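You operate a simulated robot arm through the tools that you are given. There is no shell and no other tool.

You run a simulated robot arm. Do the job below in one go: nothing can be reset, and whatever is moved stays where it is left.

TASK
Jog each wire reel till its mark is up, then brake it again.
Fine: the red and the blue lever to FREE to jog, back to BRAKE after; each orange mark about on top, the reels at rest. Where these are worked on the way, their far stop is far enough and under half their travel is too little: blue lever.

The check looks at the end state, three seconds after you hand in, the way a careful person would. Anything else that was tipped, shoved, dropped, spilled or broken makes it a failure.

THE ROBOT
A 6-joint arm with a two-finger gripper, fixed in place. Base frame: the origin is at the foot of the arm, x ahead of it, y to its left, z up. Readings come in m, degrees, newtons and seconds.
Its first joint turns from -166.0 to 166.0 degrees. Payload 3.43 kg.
The TCP is the grasp point between the finger pads, 0.02 m short of the fingertips. In the tool frame z runs along the fingers and y along their closing line. Largest opening 0.19 m; the body of the gripper starts 0.248 m behind the TCP.
Orientation is that of the tool frame in the base frame, as a unit quaternion [x, y, z, w]. With the fingers straight down and closing along the base's y, the tool's x points along the base's -x, its y along +y and its z along -z.

THE INTERFACE
- The arm moves only by the tool jog_arm. Its argument "increments" is a list that holds one entry, the list of rows, each a list of 6 numbers: the shift along the tool's x, y, z in m, then the turn, a rotation vector about the tool's x, y, z in degrees. In form: [[[tx, ty, tz, rx, ry, rz], ...]]. A call has 1 to 20 rows; each row is the pose to reach, as a shift and turn from the pose commanded when the call began, along the tool's axes at that moment. "gripper" is the finger opening in m, from 0 to 0.19, set as the call begins (left out, the last holds). A row lasts 0.2 s, in which the tool goes at most 0.05 m and 8.6 degrees; a call with a longer step from one row to the next is refused whole, and so is a gripper value outside its range. Where a pose cannot be reached the arm comes as near as it can. A force on the tool above 90 N (or 10 N above the force at the start of the call, whichever is more), or a blocked arm, ends the call early, and 0.2 s more pass. Each finger travels about 0.045 m/s and halts on what it meets, pressing with about 43 N; the grip force reading is that of the motor and also rises with nothing between the fingers. The clock runs only during rows and for 0.2 s after the last one: add rows that repeat a pose to give the fingers time. The reply holds the time, the measured pose of the TCP, the force on the tool along the base axes, the opening and the grip force, in the units named above and with some noise, with the torque about the TCP (base axes, N m) and any sound that the robot's microphone picked up.
- Cameras (640 x 400 px; columns grow to the right, rows downward): "scene" is fixed at [0.2212, -0.6507, 1.4138]; the picture's right is [0.64, -0.77, 0.00], its down [-0.36, -0.30, -0.88] and it looks along [0.68, 0.57, -0.47] (base axes); focal length 335 px, centre (320, 200). "wrist" rides on the gripper at [0.07, -0.008, -0.288] in the tool frame; the picture's right is [0.12, 0.99, 0.00], its down [-0.96, 0.12, -0.25] and it looks along [-0.25, 0.03, 0.97] (tool axes); focal length 261 px, centre (320, 200). There is no depth. A picture from a camera that has moved, and an enlarged one, comes with that camera's place and axes in the base frame and with its lens.
- get_image(camera): a new picture of that camera. The clock stands still meanwhile.
- raise_lower(by): slides the trunk up (or, below 0, down) by that many m; the arm rides with it, the base frame stays. It gives what a move gives, with no picture.
- enlarge(camera, box): a new picture of the part [left, top, right, bottom] of that camera's present view, enlarged. The clock stands still meanwhile.
- close_job(): hands the job in; it is judged then, once.

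Nothing tells you positions but the pictures and the camera data. Unless the task says otherwise, let go and move clear before handing in.

The tools are called as a command line: name --argument value ..., lists and objects as JSON in quotes. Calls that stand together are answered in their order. jog_arm: Moves the arm, as the interface text tells. Its arguments: {"type":"object","properties":{"increments":{"type":"array"},"gripper":{"type":"number"}},"required":["increments"]} The other tools are called the same way: raise_lower (by) slides the trunk up or down; get_image (camera) takes a picture; enlarge (camera, box) takes an enlarged picture of a part of a camera's view; close_job () hands the job in.

At the start:

```text
clock: 0.0
tool_pos: [0.8539, -0.0059, 1.1568]
tcp_rot: [-0.001, 1.0, 0.0, 0.001]
wrist_force: [0.2, 0.4, 0.9]
wrist_torque: [-0.02, 0.02, -0.01]
opening: 0.1901
gripper_force: 0.0
trunk travel left (down, up): [-0.15, 0.09]
```

scene: 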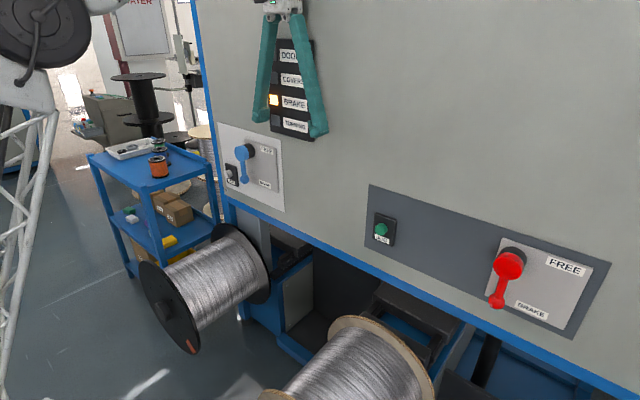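
wrist: 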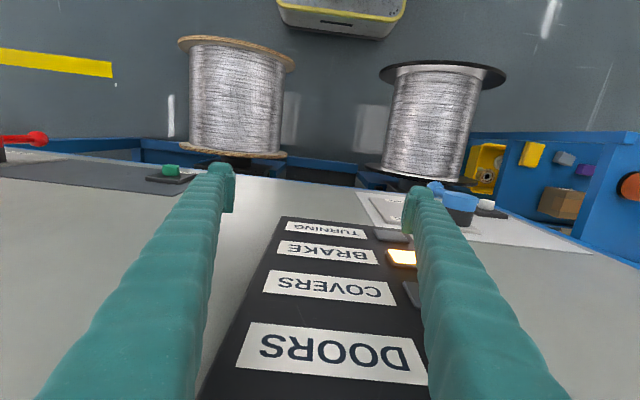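

I see a grey cabinet face with a blue lever panel (left), a red lever panel (right), each with a green jog button, and two wire reels below. I'll look closer at each region before moving.

enlarge --camera "scene" --box '[200, 100, 360, 220]'

enlarge --camera "scene" --box '[350, 170, 640, 360]'

enlarge --camera "scene" --box '[120, 210, 460, 400]'

enlarge --camera "scene" --box '[230, 0, 350, 150]'

enlarge --camera "wrist" --box '[160, 0, 520, 220]'

```text
3.33 times, centred on (280, 160) of scene
camera zoom: at [0.2212, -0.6507, 1.4138], right [0.64, -0.77, 0.0], down [-0.36, -0.3, -0.88], along [0.68, 0.57, -0.47], focal length 1118 px, centre (453, 333)
```

zoom: 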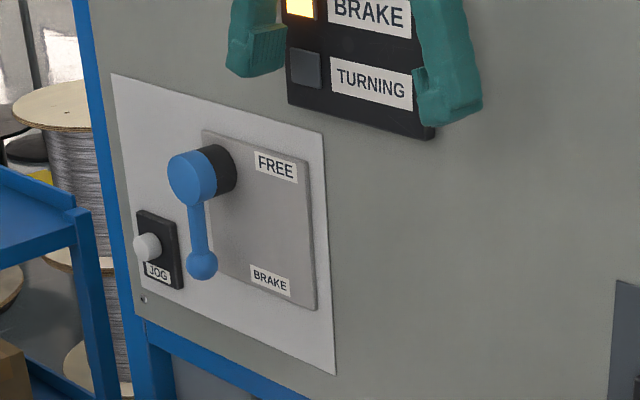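

```text
2.11 times, centred on (495, 265) of scene
camera zoom: at [0.2212, -0.6507, 1.4138], right [0.64, -0.77, 0.0], down [-0.36, -0.3, -0.88], along [0.68, 0.57, -0.47], focal length 706 px, centre (-48, 63)
```

zoom: 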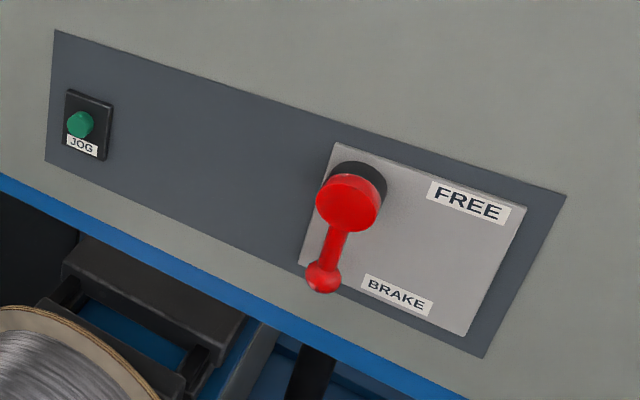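

```text
1.88 times, centred on (290, 305) of scene
camera zoom: at [0.2212, -0.6507, 1.4138], right [0.64, -0.77, 0.0], down [-0.36, -0.3, -0.88], along [0.68, 0.57, -0.47], focal length 631 px, centre (376, 2)
```

zoom: 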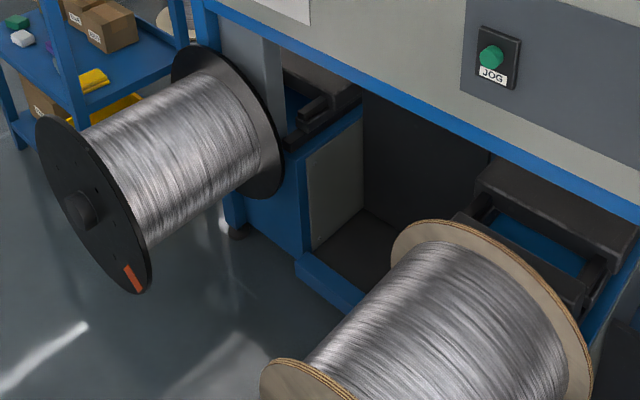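

```text
2.67 times, centred on (290, 75) of scene
camera zoom: at [0.2212, -0.6507, 1.4138], right [0.64, -0.77, 0.0], down [-0.36, -0.3, -0.88], along [0.68, 0.57, -0.47], focal length 894 px, centre (400, 533)
```

zoom: 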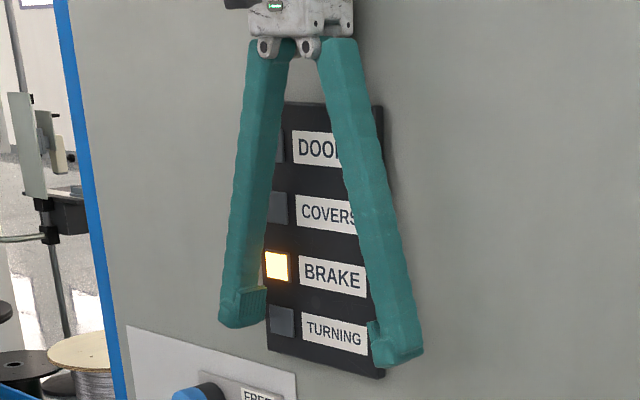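

```text
1.78 times, centred on (340, 110) of wrist
camera zoom: at [0.783, -0.0151, 1.4448], right [-0.12, 0.99, 0.0], down [0.96, 0.12, 0.25], along [0.25, 0.03, -0.97], focal length 463 px, centre (284, 360)
```

zoom: 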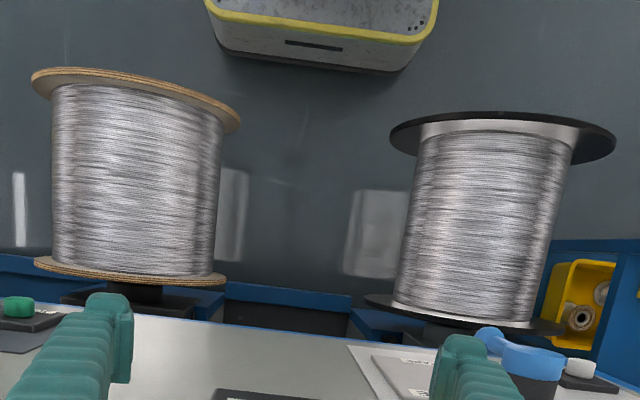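

The levers hang down at BRAKE with the FREE labels to their right, so they should swing about 90° about the panel normal. By triangulation the red knob is near (0.866,-0.60,0.89), the blue knob near (0.862,0.22,0.935), the green JOG button near (0.894,-0.30,0.934) and the white JOG button near (0.891,0.363,0.905). I'll back the tool off and turn it to point forward.

enlarge --camera "wrist" --box '[0, 80, 240, 230]'

jog_arm --increments '[[[0.04, 0, 0, 0, 0, 0], [0.08, 0, 0, 0, 0, 0], [0.12, 0, 0, 0, 0, 0], [0.16, 0, 0, 0, 0, 0], [0.16, 0, 0, 0, -8, 0], [0.16, 0, 0, 0, -16, 0], [0.16, 0, 0, 0, -24, 0], [0.16, 0, 0, 0, -32, 0], [0.16, 0, 0, 0, -40, 0], [0.16, 0, 0, 0, -48, 0], [0.16, 0, 0, 0, -56, 0], [0.16, 0, 0, 0, -64, 0], [0.16, 0, 0, 0, -72, 0], [0.16, 0, 0, 0, -81, 0], [0.16, 0, 0, 0, -89, 0]]]' --gripper 0.0

```text
2.67 times, centred on (120, 155) of wrist
camera zoom: at [0.783, -0.0151, 1.4448], right [-0.12, 0.99, 0.0], down [0.96, 0.12, 0.25], along [0.25, 0.03, -0.97], focal length 695 px, centre (853, 320)
```

zoom: 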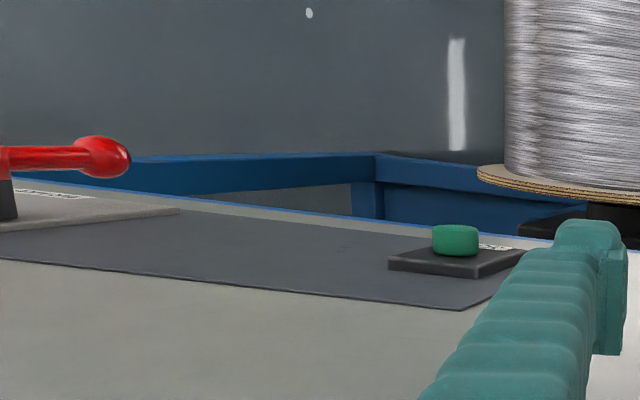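

```text
refused: row 14 steps farther than a row can; nothing moved
```

The red knob reading is confirmed (ball at the end of a rod). The call was refused because one step was too large, so I'll resend it with smaller steps.

jog_arm --increments '[[[0.04, 0, 0, 0, 0, 0], [0.08, 0, 0, 0, 0, 0], [0.12, 0, 0, 0, 0, 0], [0.16, 0, 0, 0, 0, 0], [0.16, 0, 0, 0, -8, 0], [0.16, 0, 0, 0, -16, 0], [0.16, 0, 0, 0, -24, 0], [0.16, 0, 0, 0, -32, 0], [0.16, 0, 0, 0, -40, 0], [0.16, 0, 0, 0, -48, 0], [0.16, 0, 0, 0, -56, 0], [0.16, 0, 0, 0, -64, 0], [0.16, 0, 0, 0, -72, 0], [0.16, 0, 0, 0, -80, 0], [0.16, 0, 0, 0, -88, 0], [0.16, 0, 0, 0, -90, 0]]]' --gripper 0.0

```text
clock: 3.4
tool_pos: [0.7097, -0.0082, 1.1883]
tcp_rot: [-0.001, 0.709, 0.001, 0.705]
wrist_force: [0.5, 0.5, 0.1]
wrist_torque: [-0.02, -0.02, -0.01]
opening: 0.0002
gripper_force: 34.3
out of reach, approached as far as the arm can: row 13, 15, 16
trunk travel left (down, up): [-0.15, 0.09]
```

The tool now points forward, though a few rows were near a reach limit. I'll take pictures from both cameras.

get_image --camera "wrist"

get_image --camera "scene"

```text
taken
camera wrist: at [0.4218, -0.0167, 1.121], right [0.0, 0.99, -0.12], down [-0.24, 0.12, 0.96], along [0.97, 0.03, 0.24], focal length 261 px, centre (320, 200)
```

wrist: 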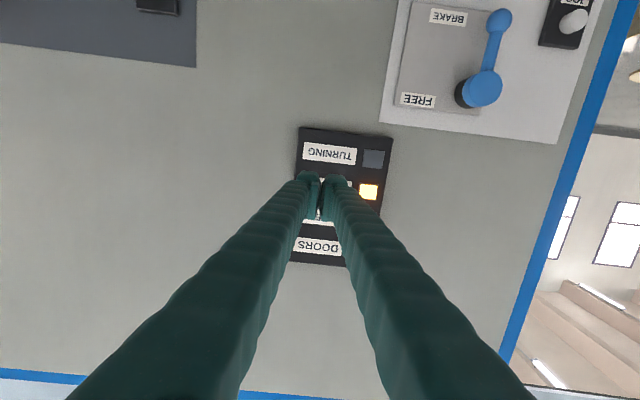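

```text
taken
```

scene: 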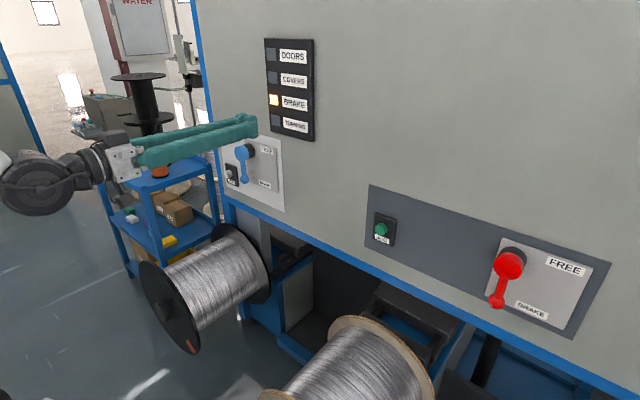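

Both cameras show the forward pose works, but the wrist camera is below the gripper, so its picture is inverted. I'll roll the tool 180° to bring the camera on top, moving forward and up slightly to stay in reach.

jog_arm --increments '[[[0, 0, 0, 0, 0, 8], [0, 0, 0, 0, 0, 16], [0, 0, 0, 0, 0, 24], [0, 0, 0, 0, 0, 32], [0, 0, 0, 0, 0, 40], [0, 0, 0, 0, 0, 48], [0, 0, 0, 0, 0, 56], [0, 0, 0, 0, 0, 64], [0, 0, 0, 0, 0, 72], [0, 0, 0, 0, 0, 80], [0, 0, 0, 0, 0, 88], [0, 0, 0, 0, 0, 90]]]'

```text
clock: 6.0
tool_pos: [0.7101, -0.0081, 1.1898]
tcp_rot: [0.502, 0.501, 0.499, 0.497]
wrist_force: [-0.1, 0.8, -0.3]
wrist_torque: [0.01, 0.02, -0.01]
opening: 0.0
gripper_force: 34.3
trunk travel left (down, up): [-0.15, 0.09]
```

The first 90° of roll went fine, so I'll continue with another 90°.

jog_arm --increments '[[[0, 0, 0, 0, 0, 8], [0, 0, 0, 0, 0, 16], [0, 0, 0, 0, 0, 24], [0, 0, 0, 0, 0, 32], [0, 0, 0, 0, 0, 40], [0, 0, 0, 0, 0, 48], [0, 0, 0, 0, 0, 56], [0, 0, 0, 0, 0, 64], [0, 0, 0, 0, 0, 72], [0, 0, 0, 0, 0, 80], [0, 0, 0, 0, 0, 88], [0, 0, 0, 0, 0, 90]]]'

get_image --camera "wrist"

```text
clock: 8.6
tool_pos: [0.7084, 0.0109, 1.1918]
tcp_rot: [0.708, -0.005, 0.706, 0.008]
wrist_force: [-0.2, -0.2, 0.9]
wrist_torque: [-0.02, -0.01, -0.03]
opening: 0.0
gripper_force: 34.5
out of reach, approached as far as the arm can: row 11, 12
trunk travel left (down, up): [-0.15, 0.09]
```

```text
taken
camera wrist: at [0.4218, 0.0245, 1.2631], right [-0.02, -0.99, 0.12], down [-0.25, -0.11, -0.96], along [0.97, -0.05, -0.25], focal length 261 px, centre (320, 200)
```

wrist: 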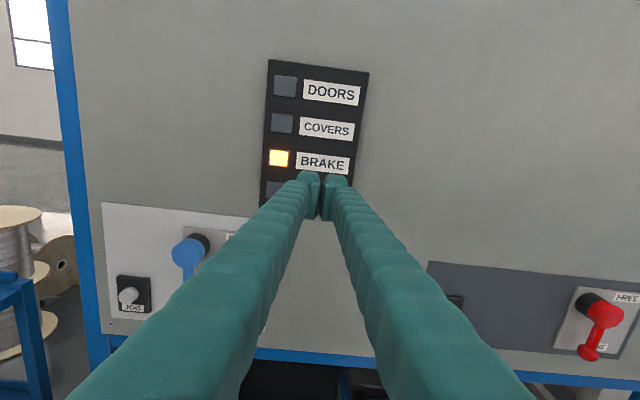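

The picture is upright now, but the last roll rows hit a joint limit. I'll lower the trunk a bit for more comfortable reach to the levers at z≈0.9–1.03, then back the roll off slightly.

raise_lower --by -0.1

jog_arm --increments '[[[0, 0, 0, 0, 0, -8], [0, 0, 0, 0, 0, -16], [0, 0, 0, 0, 0, -16]]]'

get_image --camera "scene"

```text
clock: 9.9
tool_pos: [0.7081, 0.0106, 1.0917]
tcp_rot: [0.708, -0.004, 0.706, 0.007]
wrist_force: [-0.3, -0.5, -0.7]
wrist_torque: [0.02, 0.03, 0.03]
opening: 0.0001
gripper_force: 34.1
trunk travel left (down, up): [-0.05, 0.19]
```

```text
clock: 10.7
tool_pos: [0.7085, 0.0111, 1.0919]
tcp_rot: [0.702, 0.095, 0.698, 0.105]
wrist_force: [0.4, -0.1, -0.4]
wrist_torque: [0.0, 0.01, 0.03]
opening: 0.0001
gripper_force: 34.5
trunk travel left (down, up): [-0.05, 0.19]
```

```text
taken
```

scene: 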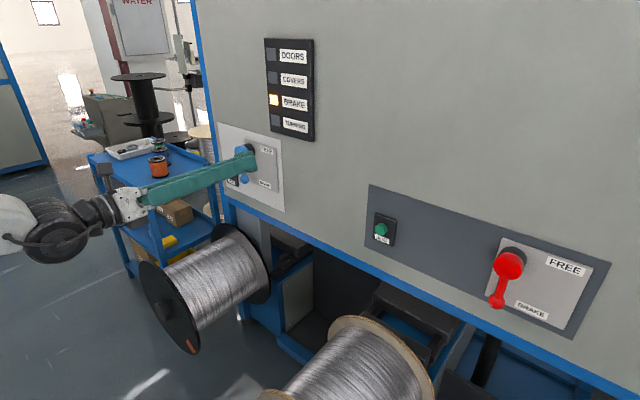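

Everything looks clear, and the BRAKE light is lit. I'll roll to a mid-range orientation (tool x=+Y, y=+Z, z=+X), which is comfortable for the joints, while moving left of the blue knob at standoff.

jog_arm --increments '[[[-0.0075, -0.0323, 0.0008, 0, 0, -7.37], [-0.0149, -0.0646, 0.0016, 0, 0, -14.74], [-0.0224, -0.0969, 0.0024, 0, 0, -22.11], [-0.0298, -0.1292, 0.0032, 0, 0, -29.48], [-0.0373, -0.1615, 0.004, 0, 0, -36.85], [-0.0448, -0.1938, 0.0048, 0, 0, -44.2], [-0.0522, -0.2261, 0.0056, 0, 0, -51.6], [-0.0597, -0.2584, 0.0064, 0, 0, -58.96], [-0.0671, -0.2907, 0.0072, 0, 0, -66.3], [-0.0746, -0.323, 0.008, 0, 0, -73.7], [-0.0746, -0.323, 0.008, 0, 0, -73.7]]]'

get_image --camera "wrist"

get_image --camera "scene"

```text
clock: 13.1
tool_pos: [0.7255, 0.305, 0.9344]
tcp_rot: [0.505, 0.497, 0.494, 0.504]
wrist_force: [-0.3, -0.3, -0.1]
wrist_torque: [-0.03, 0.0, 0.03]
opening: 0.0001
gripper_force: 34.5
out of reach, approached as far as the arm can: row 1, 2, 3, 4, 5, 6, 7, 8, 9, 10, 11
trunk travel left (down, up): [-0.05, 0.19]
```

```text
taken
camera wrist: at [0.4394, 0.3823, 0.9273], right [0.01, 0.12, 0.99], down [-0.27, -0.96, 0.12], along [0.96, -0.27, 0.03], focal length 261 px, centre (320, 200)
```

wrist: 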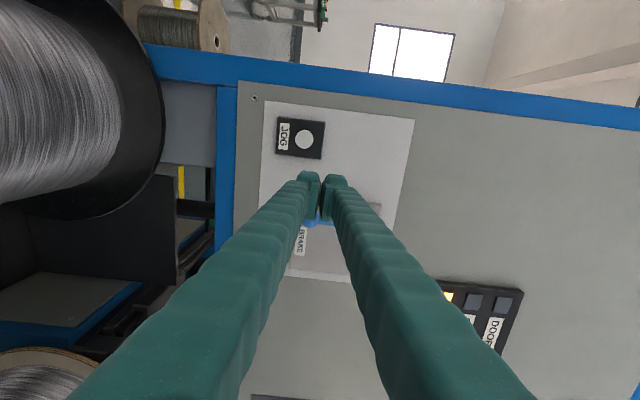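

```text
taken
```

scene: 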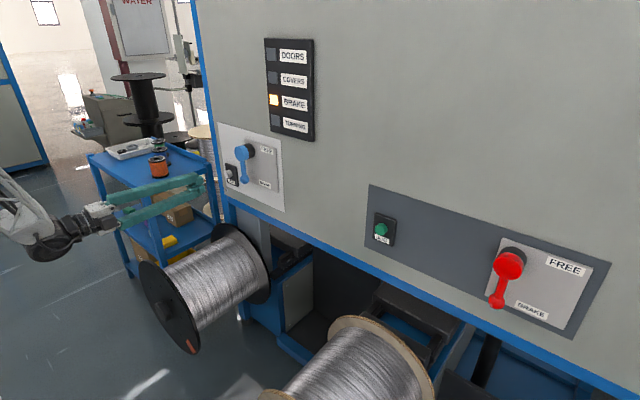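

The tool is aligned in simple axes now and the white JOG button is confirmed near (0.89,0.36,0.90). Next I'll move in beside the blue knob, on its left side.

jog_arm --increments '[[[-0.004, -0.001, 0.03, 0, 0, 0], [-0.008, -0.002, 0.06, 0, 0, 0], [-0.012, -0.003, 0.09, 0, 0, 0], [-0.015, -0.004, 0.11, 0, 0, 0], [-0.017, -0.004, 0.1275, 0, 0, 0], [-0.017, -0.004, 0.1275, 0, 0, 0]]]'

enlarge --camera "scene" --box '[180, 90, 340, 210]'

get_image --camera "wrist"

```text
clock: 14.5
tool_pos: [0.854, 0.2865, 0.9296]
tcp_rot: [0.505, 0.497, 0.494, 0.504]
wrist_force: [-0.6, 0.8, -0.3]
wrist_torque: [-0.04, 0.01, 0.01]
opening: 0.0002
gripper_force: 34.2
trunk travel left (down, up): [-0.05, 0.19]
```

```text
3.33 times, centred on (260, 150) of scene
camera zoom: at [0.2212, -0.6507, 1.4138], right [0.64, -0.77, 0.0], down [-0.36, -0.3, -0.88], along [0.68, 0.57, -0.47], focal length 1118 px, centre (520, 367)
```

zoom: 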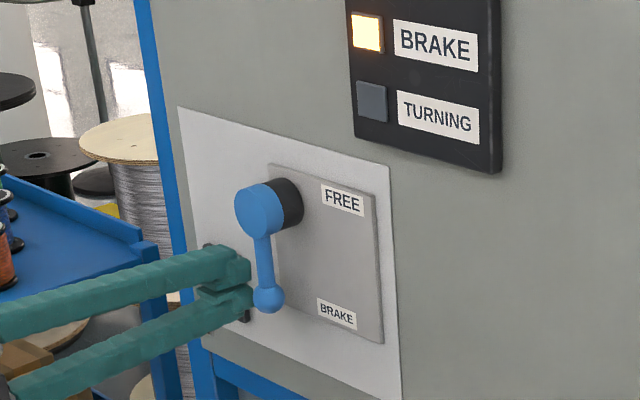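

```text
taken
camera wrist: at [0.5678, 0.3615, 0.9231], right [0.0, 0.12, 0.99], down [-0.26, -0.96, 0.12], along [0.96, -0.26, 0.03], focal length 261 px, centre (320, 200)
```

wrist: 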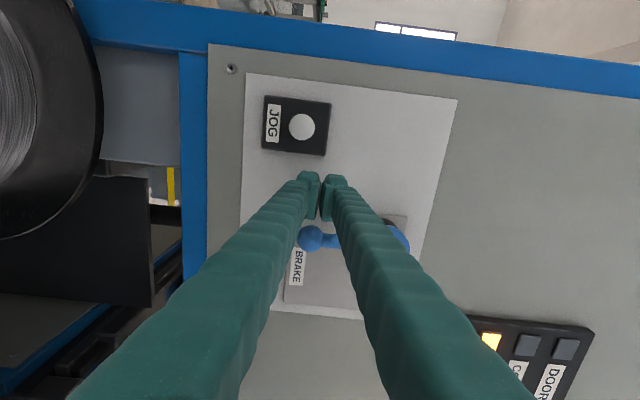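

The fingertips sit just left of the blue knob. I'll push it toward FREE along its arc, going about 45° first and then checking.

jog_arm --increments '[[[-0.007, 0.002, 0, 0, 0, 0], [-0.0135, 0.003, 0, 0, 0, 0], [-0.026, 0.0, 0, 0, 0, 0], [-0.039, -0.002, 0, 0, 0, 0], [-0.052, -0.003, 0, 0, 0, 0], [-0.0645, -0.002, 0, 0, 0, 0], [-0.077, 0.001, 0, 0, 0, 0], [-0.089, 0.0046, 0, 0, 0, 0]]]'

enlarge --camera "scene" --box '[180, 90, 340, 210]'

```text
clock: 16.3
tool_pos: [0.852, 0.1972, 0.9363]
tcp_rot: [0.505, 0.497, 0.495, 0.503]
wrist_force: [0.6, -0.3, -1.0]
wrist_torque: [-0.01, -0.01, 0.01]
opening: 0.0
gripper_force: 34.2
trunk travel left (down, up): [-0.05, 0.19]
```

```text
3.33 times, centred on (260, 150) of scene
camera zoom: at [0.2212, -0.6507, 1.4138], right [0.64, -0.77, 0.0], down [-0.36, -0.3, -0.88], along [0.68, 0.57, -0.47], focal length 1118 px, centre (520, 367)
```

zoom: 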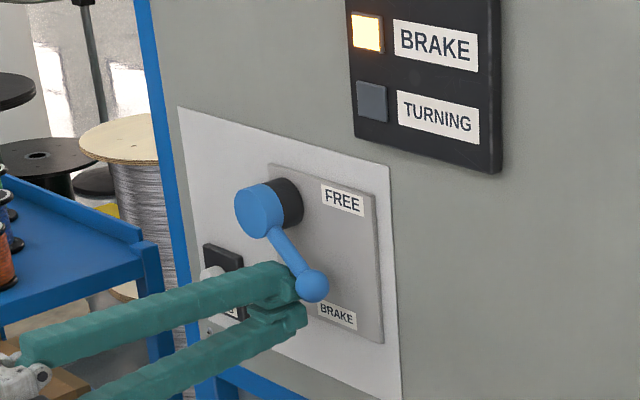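

The blue lever swings easily and is at about 45°. I'll continue along the arc toward FREE.

jog_arm --increments '[[[-0.011, 0.005, 0, 0, 0, 0], [-0.022, 0.012, 0, 0, 0, 0], [-0.031, 0.021, 0, 0, 0, 0], [-0.04, 0.031, 0, 0, 0, 0], [-0.046, 0.042, 0, 0, 0, 0], [-0.05, 0.052, 0, 0, 0, 0]]]'

enlarge --camera "scene" --box '[180, 90, 340, 210]'

get_image --camera "wrist"

```text
clock: 17.6
tool_pos: [0.8504, 0.1575, 0.9583]
tcp_rot: [0.507, 0.511, 0.487, 0.495]
wrist_force: [-3.6, 62.3, -66.8]
wrist_torque: [-0.64, 4.44, 3.28]
opening: 0.0
gripper_force: 34.7
trunk travel left (down, up): [-0.05, 0.19]
stopped in row 6: the force on the tool passed its limit at 103 N (the readings are from after the stop); the commanded pose is now the measured one
```

```text
3.33 times, centred on (260, 150) of scene
camera zoom: at [0.2212, -0.6507, 1.4138], right [0.64, -0.77, 0.0], down [-0.36, -0.3, -0.88], along [0.68, 0.57, -0.47], focal length 1118 px, centre (520, 367)
```

zoom: 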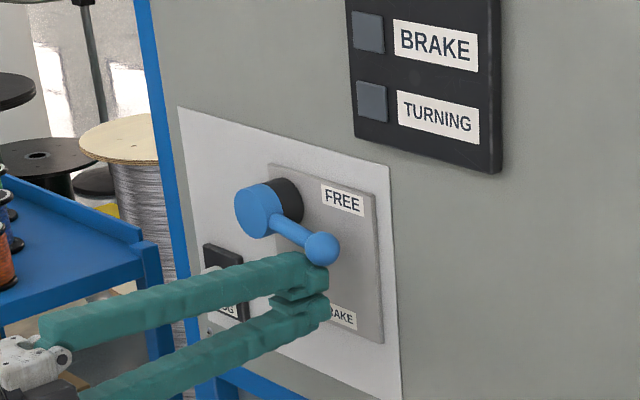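

```text
taken
camera wrist: at [0.563, 0.2296, 0.9597], right [0.04, 0.13, 0.99], down [-0.25, -0.96, 0.14], along [0.97, -0.25, 0.0], focal length 261 px, centre (320, 200)
```

wrist: 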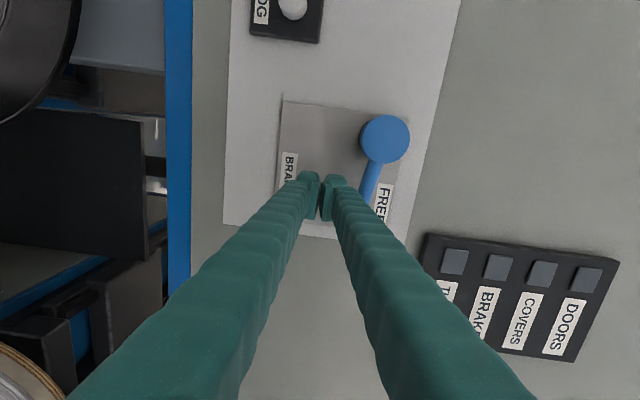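

The blue lever reached its far stop (about 70°) and the BRAKE light went out, so it's at FREE. I'll back off the lever, retract and line up with the white JOG button.

jog_arm --increments '[[[0.006, -0.006, 0, 0, 0, 0], [0.012, -0.012, -0.01, 0, 0, 0], [0.015, -0.015, -0.05, -1, 0, 0], [0.02, -0.018, -0.09, -2, 0, 0], [0.06, -0.028, -0.09, -2, 0, 0], [0.1, -0.038, -0.09, -2, 0, 0], [0.14, -0.048, -0.09, -2, 0, 0], [0.18, -0.058, -0.09, -2, 0, 0], [0.2015, -0.0615, -0.09, -2, 0, 0], [0.2015, -0.0615, -0.09, -2, 0, 0]]]'

get_image --camera "wrist"

get_image --camera "scene"

```text
clock: 19.8
tool_pos: [0.7623, 0.3538, 0.9072]
tcp_rot: [0.499, 0.494, 0.499, 0.508]
wrist_force: [0.4, -0.5, -0.3]
wrist_torque: [-0.01, 0.0, 0.01]
opening: 0.0
gripper_force: 34.3
out of reach, approached as far as the arm can: row 3, 4, 5, 6
trunk travel left (down, up): [-0.05, 0.19]
```

```text
taken
camera wrist: at [0.4758, 0.4285, 0.8956], right [-0.01, 0.12, 0.99], down [-0.26, -0.96, 0.12], along [0.96, -0.26, 0.04], focal length 261 px, centre (320, 200)
```

wrist: 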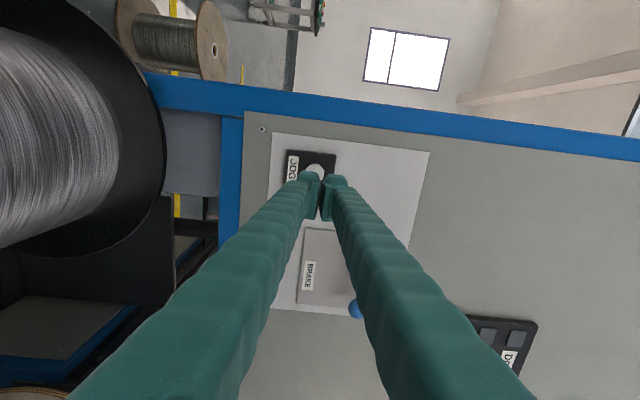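

```text
taken
```

scene: 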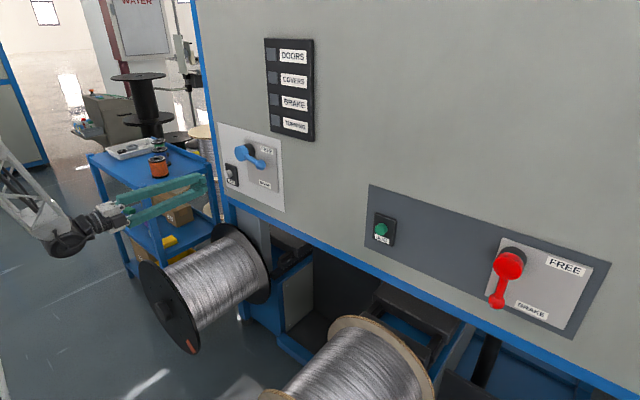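

The blue lever rests at FREE, and the black reel is still with its mark near the bottom. I'll move in until the fingertips are just short of the white JOG button.

jog_arm --increments '[[[0.004, -0.004, 0.03, 0, 0, 0], [0.009, -0.008, 0.06, 0, 0, 0], [0.009, -0.008, 0.08, 0, 0, 0], [0.009, -0.008, 0.09, 0, 0, 0], [0.009, -0.008, 0.095, 0, 0, 0], [0.009, -0.008, 0.095, 0, 0, 0]]]'

enlarge --camera "scene" --box '[180, 120, 300, 220]'

enlarge --camera "wrist" --box '[240, 100, 400, 240]'

```text
clock: 21.2
tool_pos: [0.857, 0.3618, 0.9019]
tcp_rot: [0.499, 0.494, 0.498, 0.508]
wrist_force: [-0.3, 0.7, -0.2]
wrist_torque: [-0.02, 0.0, 0.02]
opening: 0.0
gripper_force: 34.0
trunk travel left (down, up): [-0.05, 0.19]
```

```text
4.00 times, centred on (240, 170) of scene
camera zoom: at [0.2212, -0.6507, 1.4138], right [0.64, -0.77, 0.0], down [-0.36, -0.3, -0.88], along [0.68, 0.57, -0.47], focal length 1342 px, centre (640, 320)
```

zoom: 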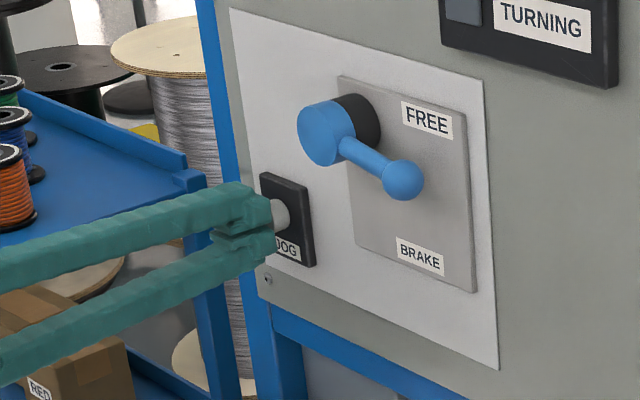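

```text
2.86 times, centred on (320, 170) of wrist
camera zoom: at [0.5706, 0.4362, 0.8896], right [-0.01, 0.12, 0.99], down [-0.26, -0.96, 0.12], along [0.96, -0.26, 0.04], focal length 745 px, centre (320, 286)
```

zoom: 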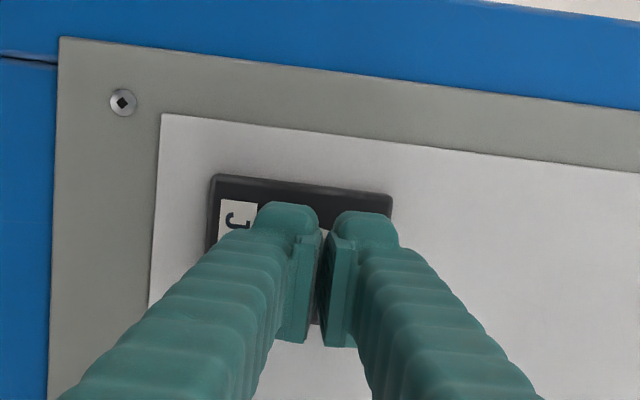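

The fingertips are right in front of the white button. I'll press forward gently in small steps.

jog_arm --increments '[[[0, 0, 0.003, 0, 0, 0], [0, 0, 0.006, 0, 0, 0], [0, 0, 0.009, 0, 0, 0], [0, 0, 0.012, 0, 0, 0]]]'

get_image --camera "scene"

```text
clock: 22.2
tool_pos: [0.8683, 0.3616, 0.9016]
tcp_rot: [0.498, 0.495, 0.498, 0.509]
wrist_force: [-29.2, -9.7, -0.3]
wrist_torque: [-0.07, 0.21, -0.02]
opening: 0.0059
gripper_force: 34.5
trunk travel left (down, up): [-0.05, 0.19]
heard: click
```

```text
taken
```

scene: 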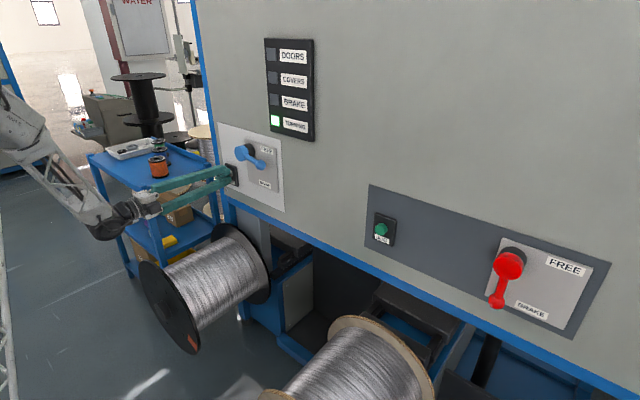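

I heard a click and TURNING is lit, so the JOG button works. I'll hold it and see how fast the black reel turns.

enlarge --camera "scene" --box '[120, 220, 290, 370]'

jog_arm --increments '[[[0, 0, 0, 0, 0, 0], [0, 0, 0, 0, 0, 0], [0, 0, 0, 0, 0, 0], [0, 0, 0, 0, 0, 0]]]'

enlarge --camera "scene" --box '[120, 220, 290, 370]'

```text
2.67 times, centred on (205, 295) of scene
camera zoom: at [0.2212, -0.6507, 1.4138], right [0.64, -0.77, 0.0], down [-0.36, -0.3, -0.88], along [0.68, 0.57, -0.47], focal length 894 px, centre (627, -53)
```

zoom: 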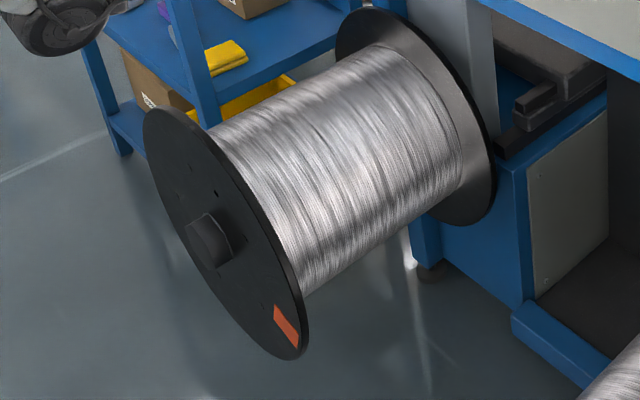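

```text
clock: 23.2
tool_pos: [0.8682, 0.3613, 0.903]
tcp_rot: [0.498, 0.495, 0.499, 0.508]
wrist_force: [-36.1, -10.4, -4.0]
wrist_torque: [-0.07, 0.34, -0.05]
opening: 0.0061
gripper_force: 34.1
trunk travel left (down, up): [-0.05, 0.19]
```

```text
2.67 times, centred on (205, 295) of scene
camera zoom: at [0.2212, -0.6507, 1.4138], right [0.64, -0.77, 0.0], down [-0.36, -0.3, -0.88], along [0.68, 0.57, -0.47], focal length 894 px, centre (627, -53)
```

zoom: 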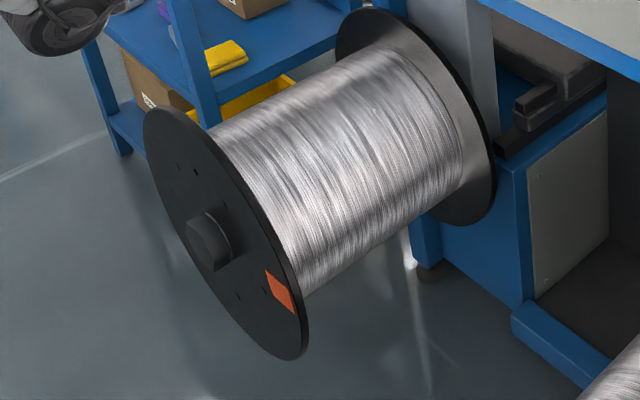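

The mark climbs on the right side at roughly 32°/s and is now about 94° from the top. I'll hold for 1.6 s more and re-measure.

jog_arm --increments '[[[0, 0, 0, 0, 0, 0], [0, 0, 0, 0, 0, 0], [0, 0, 0, 0, 0, 0], [0, 0, 0, 0, 0, 0], [0, 0, 0, 0, 0, 0], [0, 0, 0, 0, 0, 0], [0, 0, 0, 0, 0, 0]]]'

enlarge --camera "scene" --box '[120, 220, 290, 370]'

```text
clock: 24.8
tool_pos: [0.8683, 0.3622, 0.9021]
tcp_rot: [0.499, 0.494, 0.499, 0.509]
wrist_force: [-36.9, -9.2, -8.2]
wrist_torque: [-0.07, 0.42, 0.01]
opening: 0.0059
gripper_force: 34.3
trunk travel left (down, up): [-0.05, 0.19]
```

```text
2.67 times, centred on (205, 295) of scene
camera zoom: at [0.2212, -0.6507, 1.4138], right [0.64, -0.77, 0.0], down [-0.36, -0.3, -0.88], along [0.68, 0.57, -0.47], focal length 894 px, centre (627, -53)
```

zoom: 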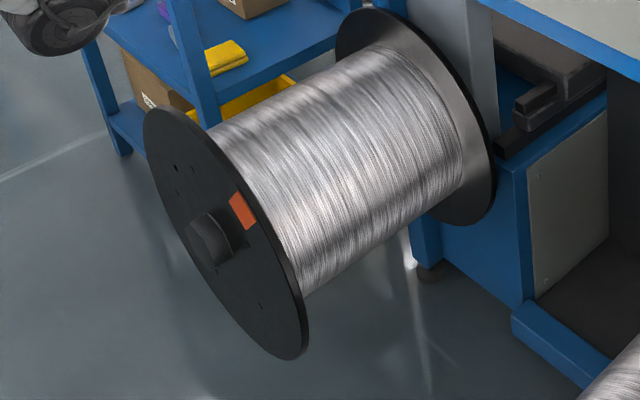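

The mark is about 42° from the top, and the rate is steady at ~33°/s. I'll release now to learn whether the reel coasts.

jog_arm --increments '[[[0, 0, -0.012, 0, 0, 0], [0, 0, -0.012, 0, 0, 0]]]'

enlarge --camera "scene" --box '[120, 220, 290, 370]'

get_image --camera "scene"

```text
clock: 25.4
tool_pos: [0.8585, 0.3624, 0.9028]
tcp_rot: [0.499, 0.495, 0.498, 0.508]
wrist_force: [1.0, 0.3, 0.0]
wrist_torque: [-0.04, 0.01, 0.03]
opening: 0.0
gripper_force: 34.5
trunk travel left (down, up): [-0.05, 0.19]
```

```text
2.67 times, centred on (205, 295) of scene
camera zoom: at [0.2212, -0.6507, 1.4138], right [0.64, -0.77, 0.0], down [-0.36, -0.3, -0.88], along [0.68, 0.57, -0.47], focal length 894 px, centre (627, -53)
```

zoom: 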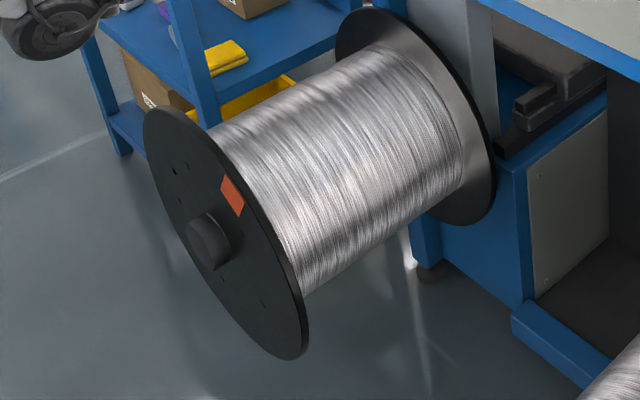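

```text
taken
```

scene: 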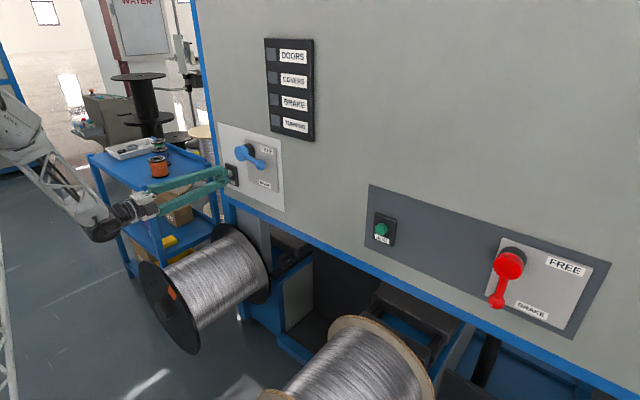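

TURNING went off at once, so there's essentially no coast. A release costs about 10° and the mark is about 31° from top. A short press should bring it close.

jog_arm --increments '[[[0, 0, 0.006, 0, 0, 0], [0, 0, 0.0115, 0, 0, 0], [0, 0, 0.0115, 0, 0, 0]]]'

enlarge --camera "scene" --box '[120, 220, 290, 370]'

```text
clock: 26.2
tool_pos: [0.8673, 0.3622, 0.9017]
tcp_rot: [0.498, 0.495, 0.499, 0.508]
wrist_force: [-29.0, 2.6, -2.7]
wrist_torque: [0.1, 0.28, 0.13]
opening: 0.0062
gripper_force: 34.2
trunk travel left (down, up): [-0.05, 0.19]
heard: click
```

```text
2.67 times, centred on (205, 295) of scene
camera zoom: at [0.2212, -0.6507, 1.4138], right [0.64, -0.77, 0.0], down [-0.36, -0.3, -0.88], along [0.68, 0.57, -0.47], focal length 894 px, centre (627, -53)
```

zoom: 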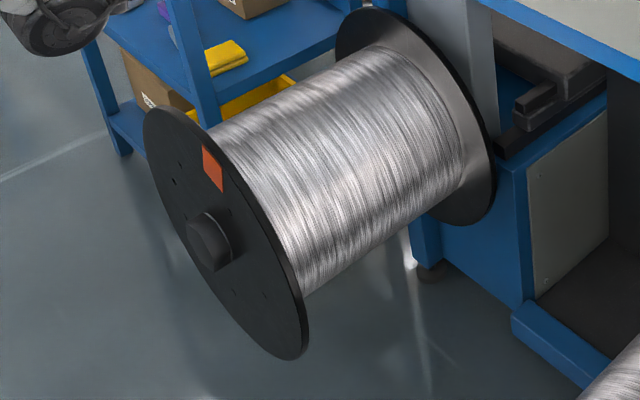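

The mark is about 10–15° before top, and a release adds about 10°. I'll release now and check.

jog_arm --increments '[[[0, 0, -0.012, 0, 0, 0], [0, 0, -0.03, 0, 0, 0], [0, 0, -0.03, 0, 0, 0]]]'

enlarge --camera "scene" --box '[120, 220, 290, 370]'

get_image --camera "wrist"

```text
clock: 27.0
tool_pos: [0.838, 0.3624, 0.9013]
tcp_rot: [0.499, 0.495, 0.498, 0.508]
wrist_force: [-0.1, -0.5, 0.8]
wrist_torque: [0.03, 0.01, -0.01]
opening: 0.0
gripper_force: 34.2
trunk travel left (down, up): [-0.05, 0.19]
```

```text
2.67 times, centred on (205, 295) of scene
camera zoom: at [0.2212, -0.6507, 1.4138], right [0.64, -0.77, 0.0], down [-0.36, -0.3, -0.88], along [0.68, 0.57, -0.47], focal length 894 px, centre (627, -53)
```

zoom: 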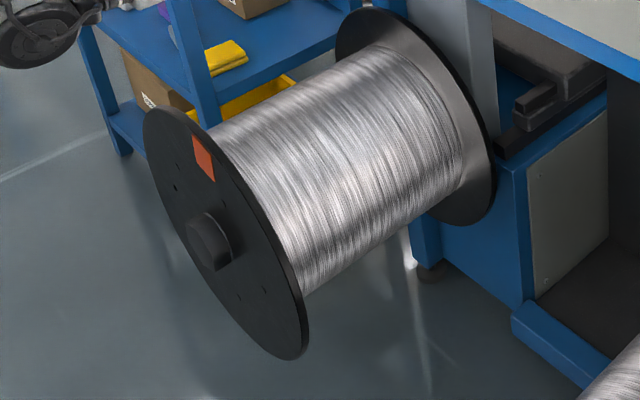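

```text
taken
camera wrist: at [0.5527, 0.4361, 0.8896], right [-0.01, 0.12, 0.99], down [-0.26, -0.96, 0.12], along [0.96, -0.26, 0.04], focal length 261 px, centre (320, 200)
```

wrist: 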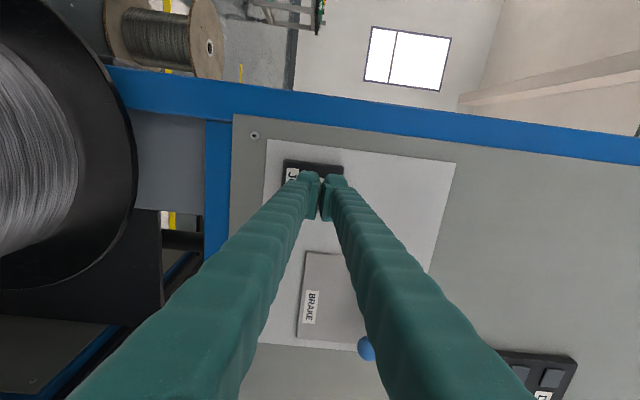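

The mark looks close to top. I'll retract and tilt the tool so the wrist camera can look at the reel's front flange more squarely.

jog_arm --increments '[[[0, 0.005, -0.034, 0, 0, 0], [0, 0.01, -0.068, 6, 0, 0], [0, 0.02, -0.102, 12, 0, 0], [0, 0.03, -0.136, 18, 0, 0], [0, 0.03, -0.17, 24, 0, 0], [-0.005, 0.03, -0.204, 30, 0, 0], [-0.01, 0.03, -0.238, 36, 0, 0], [-0.015, 0.03, -0.272, 42, 0, 0], [-0.02, 0.03, -0.306, 48, 0, 0], [-0.025, 0.03, -0.338, 54, 0, 0], [-0.03, 0.03, -0.338, 60, 0, 0], [-0.03, 0.03, -0.338, 60, 0, 0]]]'

get_image --camera "wrist"

get_image --camera "scene"

```text
clock: 29.6
tool_pos: [0.4984, 0.335, 0.9284]
tcp_rot: [0.686, 0.678, 0.183, 0.191]
wrist_force: [0.3, 0.0, 0.0]
wrist_torque: [0.03, 0.01, -0.01]
opening: 0.0
gripper_force: 34.3
trunk travel left (down, up): [-0.05, 0.19]
```

```text
taken
camera wrist: at [0.346, 0.4089, 1.1709], right [0.86, 0.11, 0.51], down [-0.04, -0.96, 0.28], along [0.52, -0.26, -0.82], focal length 261 px, centre (320, 200)
```

wrist: 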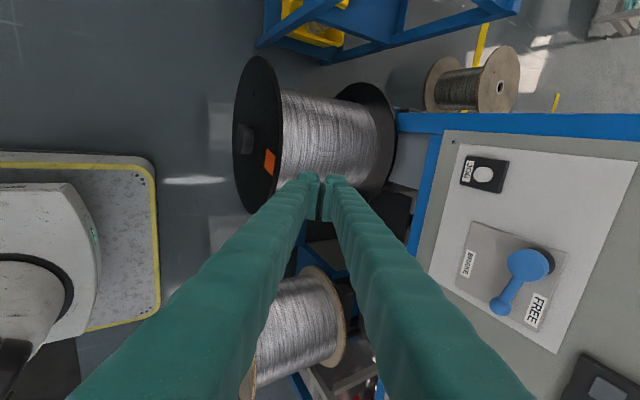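

```text
taken
```

scene: 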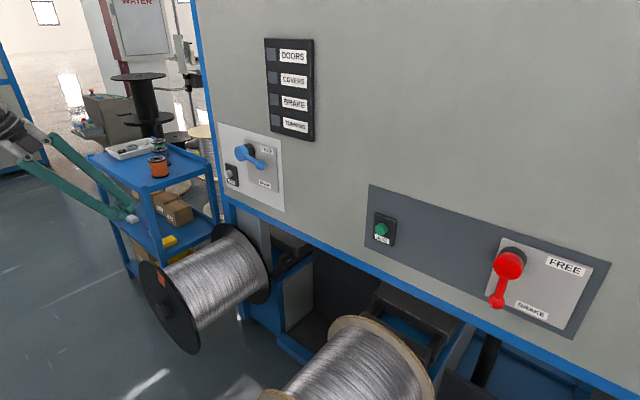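

The wrist camera now sees the black flange from the front. I'll enlarge it to measure the mark against the axis.

enlarge --camera "wrist" --box '[210, 40, 370, 220]'

enlarge --camera "wrist" --box '[220, 240, 380, 400]'

```text
2.22 times, centred on (290, 130) of wrist
camera zoom: at [0.346, 0.4089, 1.1709], right [0.86, 0.11, 0.51], down [-0.04, -0.96, 0.28], along [0.52, -0.26, -0.82], focal length 579 px, centre (387, 356)
```

zoom: 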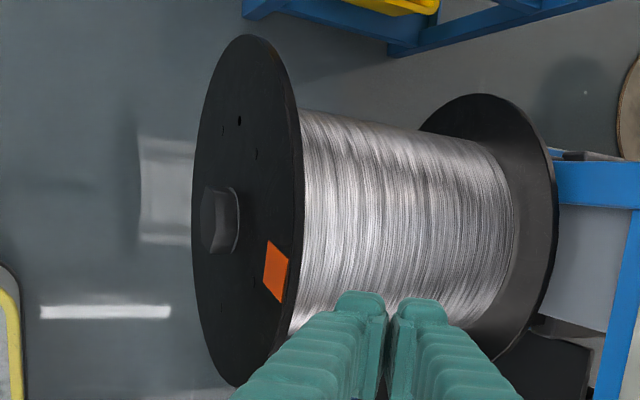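

```text
2.50 times, centred on (300, 320) of wrist
camera zoom: at [0.346, 0.4089, 1.1709], right [0.86, 0.11, 0.51], down [-0.04, -0.96, 0.28], along [0.52, -0.26, -0.82], focal length 652 px, centre (370, -100)
```

zoom: 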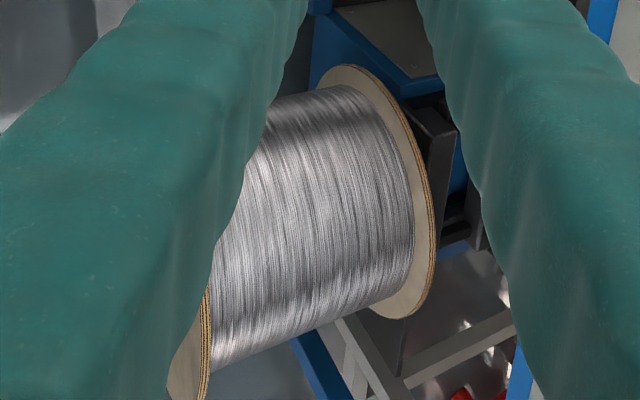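

From this view the axis is at y≈0.36 and the mark at y≈0.33, about 11° short of top. I'll go back to the button and give it one very short tap (~10°).

jog_arm --increments '[[[0.0032, 0.0278, 0.0196, -6, 0, 0], [0.0064, 0.0556, 0.0392, -12, 0, 0], [0.0097, 0.0834, 0.0588, -18, 0, 0], [0.0129, 0.1112, 0.0784, -24, 0, 0], [0.0161, 0.139, 0.098, -30, 0, 0], [0.0193, 0.1668, 0.1177, -36, 0, 0], [0.0225, 0.1947, 0.1373, -42, 0, 0], [0.0258, 0.2225, 0.1569, -48, 0, 0], [0.029, 0.2503, 0.1765, -54, 0, 0], [0.0322, 0.2781, 0.1961, -60, 0, 0], [0.0322, 0.2781, 0.1961, -60, 0, 0]]]'

```text
clock: 32.0
tool_pos: [0.8392, 0.3654, 0.9011]
tcp_rot: [0.498, 0.495, 0.499, 0.509]
wrist_force: [-0.5, 0.3, 0.3]
wrist_torque: [-0.01, 0.02, 0.02]
opening: 0.0001
gripper_force: 33.8
trunk travel left (down, up): [-0.05, 0.19]
```

I'm back at standoff in front of the white button. I'll tap it briefly.

jog_arm --increments '[[[-0.003, 0, 0.01, 0, 0, 0], [-0.003, 0, 0.0193, 0, 0, 0], [-0.003, 0, 0.0193, 0, 0, 0], [-0.003, 0, 0.0305, 0, 0, 0], [-0.003, 0, 0.012, 0, 0, 0], [-0.003, 0, 0.0, 0, 0, 0]]]'

enlarge --camera "scene" --box '[120, 220, 290, 370]'

```text
clock: 33.4
tool_pos: [0.8405, 0.3617, 0.9011]
tcp_rot: [0.499, 0.494, 0.499, 0.508]
wrist_force: [0.0, 0.3, -0.3]
wrist_torque: [0.0, 0.0, -0.01]
opening: 0.0
gripper_force: 33.8
trunk travel left (down, up): [-0.05, 0.19]
heard: click
```

```text
2.67 times, centred on (205, 295) of scene
camera zoom: at [0.2212, -0.6507, 1.4138], right [0.64, -0.77, 0.0], down [-0.36, -0.3, -0.88], along [0.68, 0.57, -0.47], focal length 894 px, centre (627, -53)
```

zoom: 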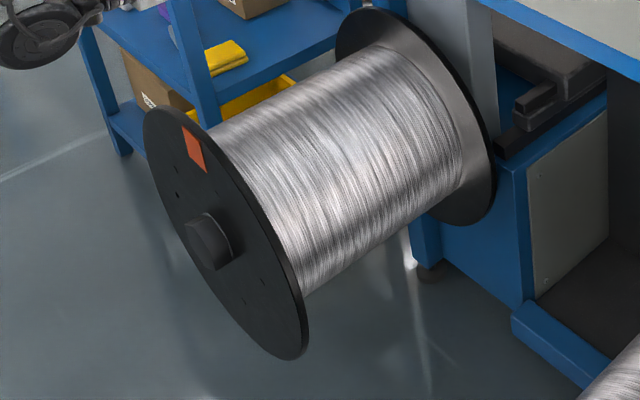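

The tap moved the mark about 7–8°, so it's now within a few degrees of top. Next I'll brake: retract, pass in front of the hub to above the blue knob, and come in.

jog_arm --increments '[[[0, 0, -0.03, 0, 0, 0], [0, 0, -0.06, 0, 0, 0], [-0.0331, 0.0241, -0.06, 0, 0, 0], [-0.0662, 0.0482, -0.06, 0, 0, 0], [-0.0993, 0.0723, -0.06, 0, 0, 0], [-0.1324, 0.0964, -0.06, 0, 0, 0], [-0.1655, 0.1205, -0.06, 0, 0, 0], [-0.1986, 0.1446, -0.06, 0, 0, 0], [-0.2317, 0.169, -0.06, 0, 0, 0], [-0.2317, 0.169, -0.025, 0, 0, 0], [-0.2317, 0.169, 0.0115, 0, 0, 0], [-0.2317, 0.169, 0.0115, 0, 0, 0]]]'

enlarge --camera "scene" --box '[180, 90, 340, 210]'

enlarge --camera "scene" --box '[120, 220, 290, 370]'

```text
clock: 36.0
tool_pos: [0.8462, 0.1319, 1.0699]
tcp_rot: [0.499, 0.494, 0.499, 0.508]
wrist_force: [0.1, -0.4, 0.2]
wrist_torque: [-0.01, -0.02, 0.04]
opening: 0.0
gripper_force: 34.3
trunk travel left (down, up): [-0.05, 0.19]
```

```text
3.33 times, centred on (260, 150) of scene
camera zoom: at [0.2212, -0.6507, 1.4138], right [0.64, -0.77, 0.0], down [-0.36, -0.3, -0.88], along [0.68, 0.57, -0.47], focal length 1118 px, centre (520, 367)
```

zoom: 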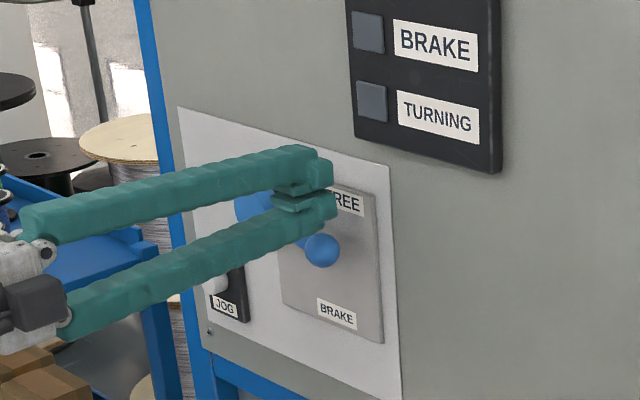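

```text
2.67 times, centred on (205, 295) of scene
camera zoom: at [0.2212, -0.6507, 1.4138], right [0.64, -0.77, 0.0], down [-0.36, -0.3, -0.88], along [0.68, 0.57, -0.47], focal length 894 px, centre (627, -53)
```

zoom: 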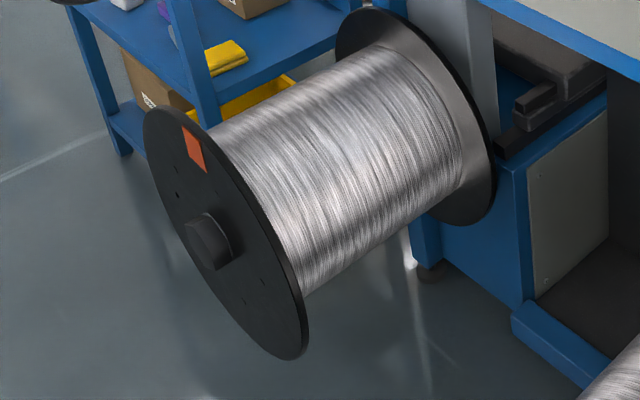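

The black reel is at rest with its mark up, and the fingers are right above the blue knob. I'll push it back down along the arc to BRAKE.

jog_arm --increments '[[[0.004, -0.005, 0.008, 0, 0, 0], [0.0086, -0.018, 0.008, 0, 0, 0], [0.008, -0.03, 0.008, 0, 0, 0], [0.0067, -0.042, 0.008, 0, 0, 0], [0.0067, -0.053, 0.008, 0, 0, 0], [0.0085, -0.065, 0.008, 0, 0, 0], [0.011, -0.076, 0.008, 0, 0, 0], [0.016, -0.087, 0.008, 0, 0, 0], [0.021, -0.098, 0.008, 0, 0, 0], [0.029, -0.108, 0.008, 0, 0, 0], [0.0366, -0.1175, 0.008, 0, 0, 0], [0.043, -0.123, 0.008, 0, 0, 0], [0.05, -0.128, 0.008, 0, 0, 0]]]'

enlarge --camera "scene" --box '[180, 90, 340, 210]'

```text
clock: 38.8
tool_pos: [0.8553, 0.179, 0.9437]
tcp_rot: [0.499, 0.494, 0.498, 0.509]
wrist_force: [0.2, 1.1, 0.3]
wrist_torque: [0.02, 0.0, 0.0]
opening: 0.0
gripper_force: 34.8
trunk travel left (down, up): [-0.05, 0.19]
```

```text
3.33 times, centred on (260, 150) of scene
camera zoom: at [0.2212, -0.6507, 1.4138], right [0.64, -0.77, 0.0], down [-0.36, -0.3, -0.88], along [0.68, 0.57, -0.47], focal length 1118 px, centre (520, 367)
```

zoom: 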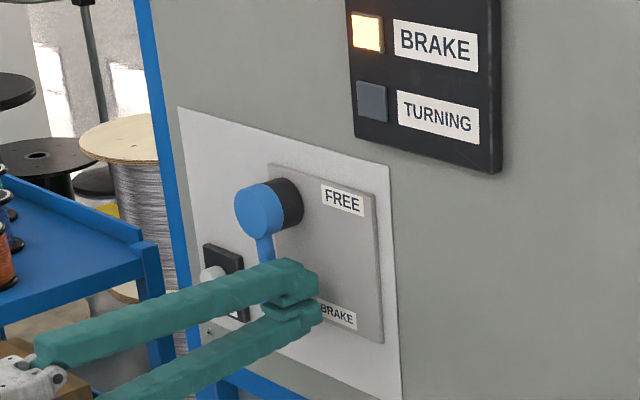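

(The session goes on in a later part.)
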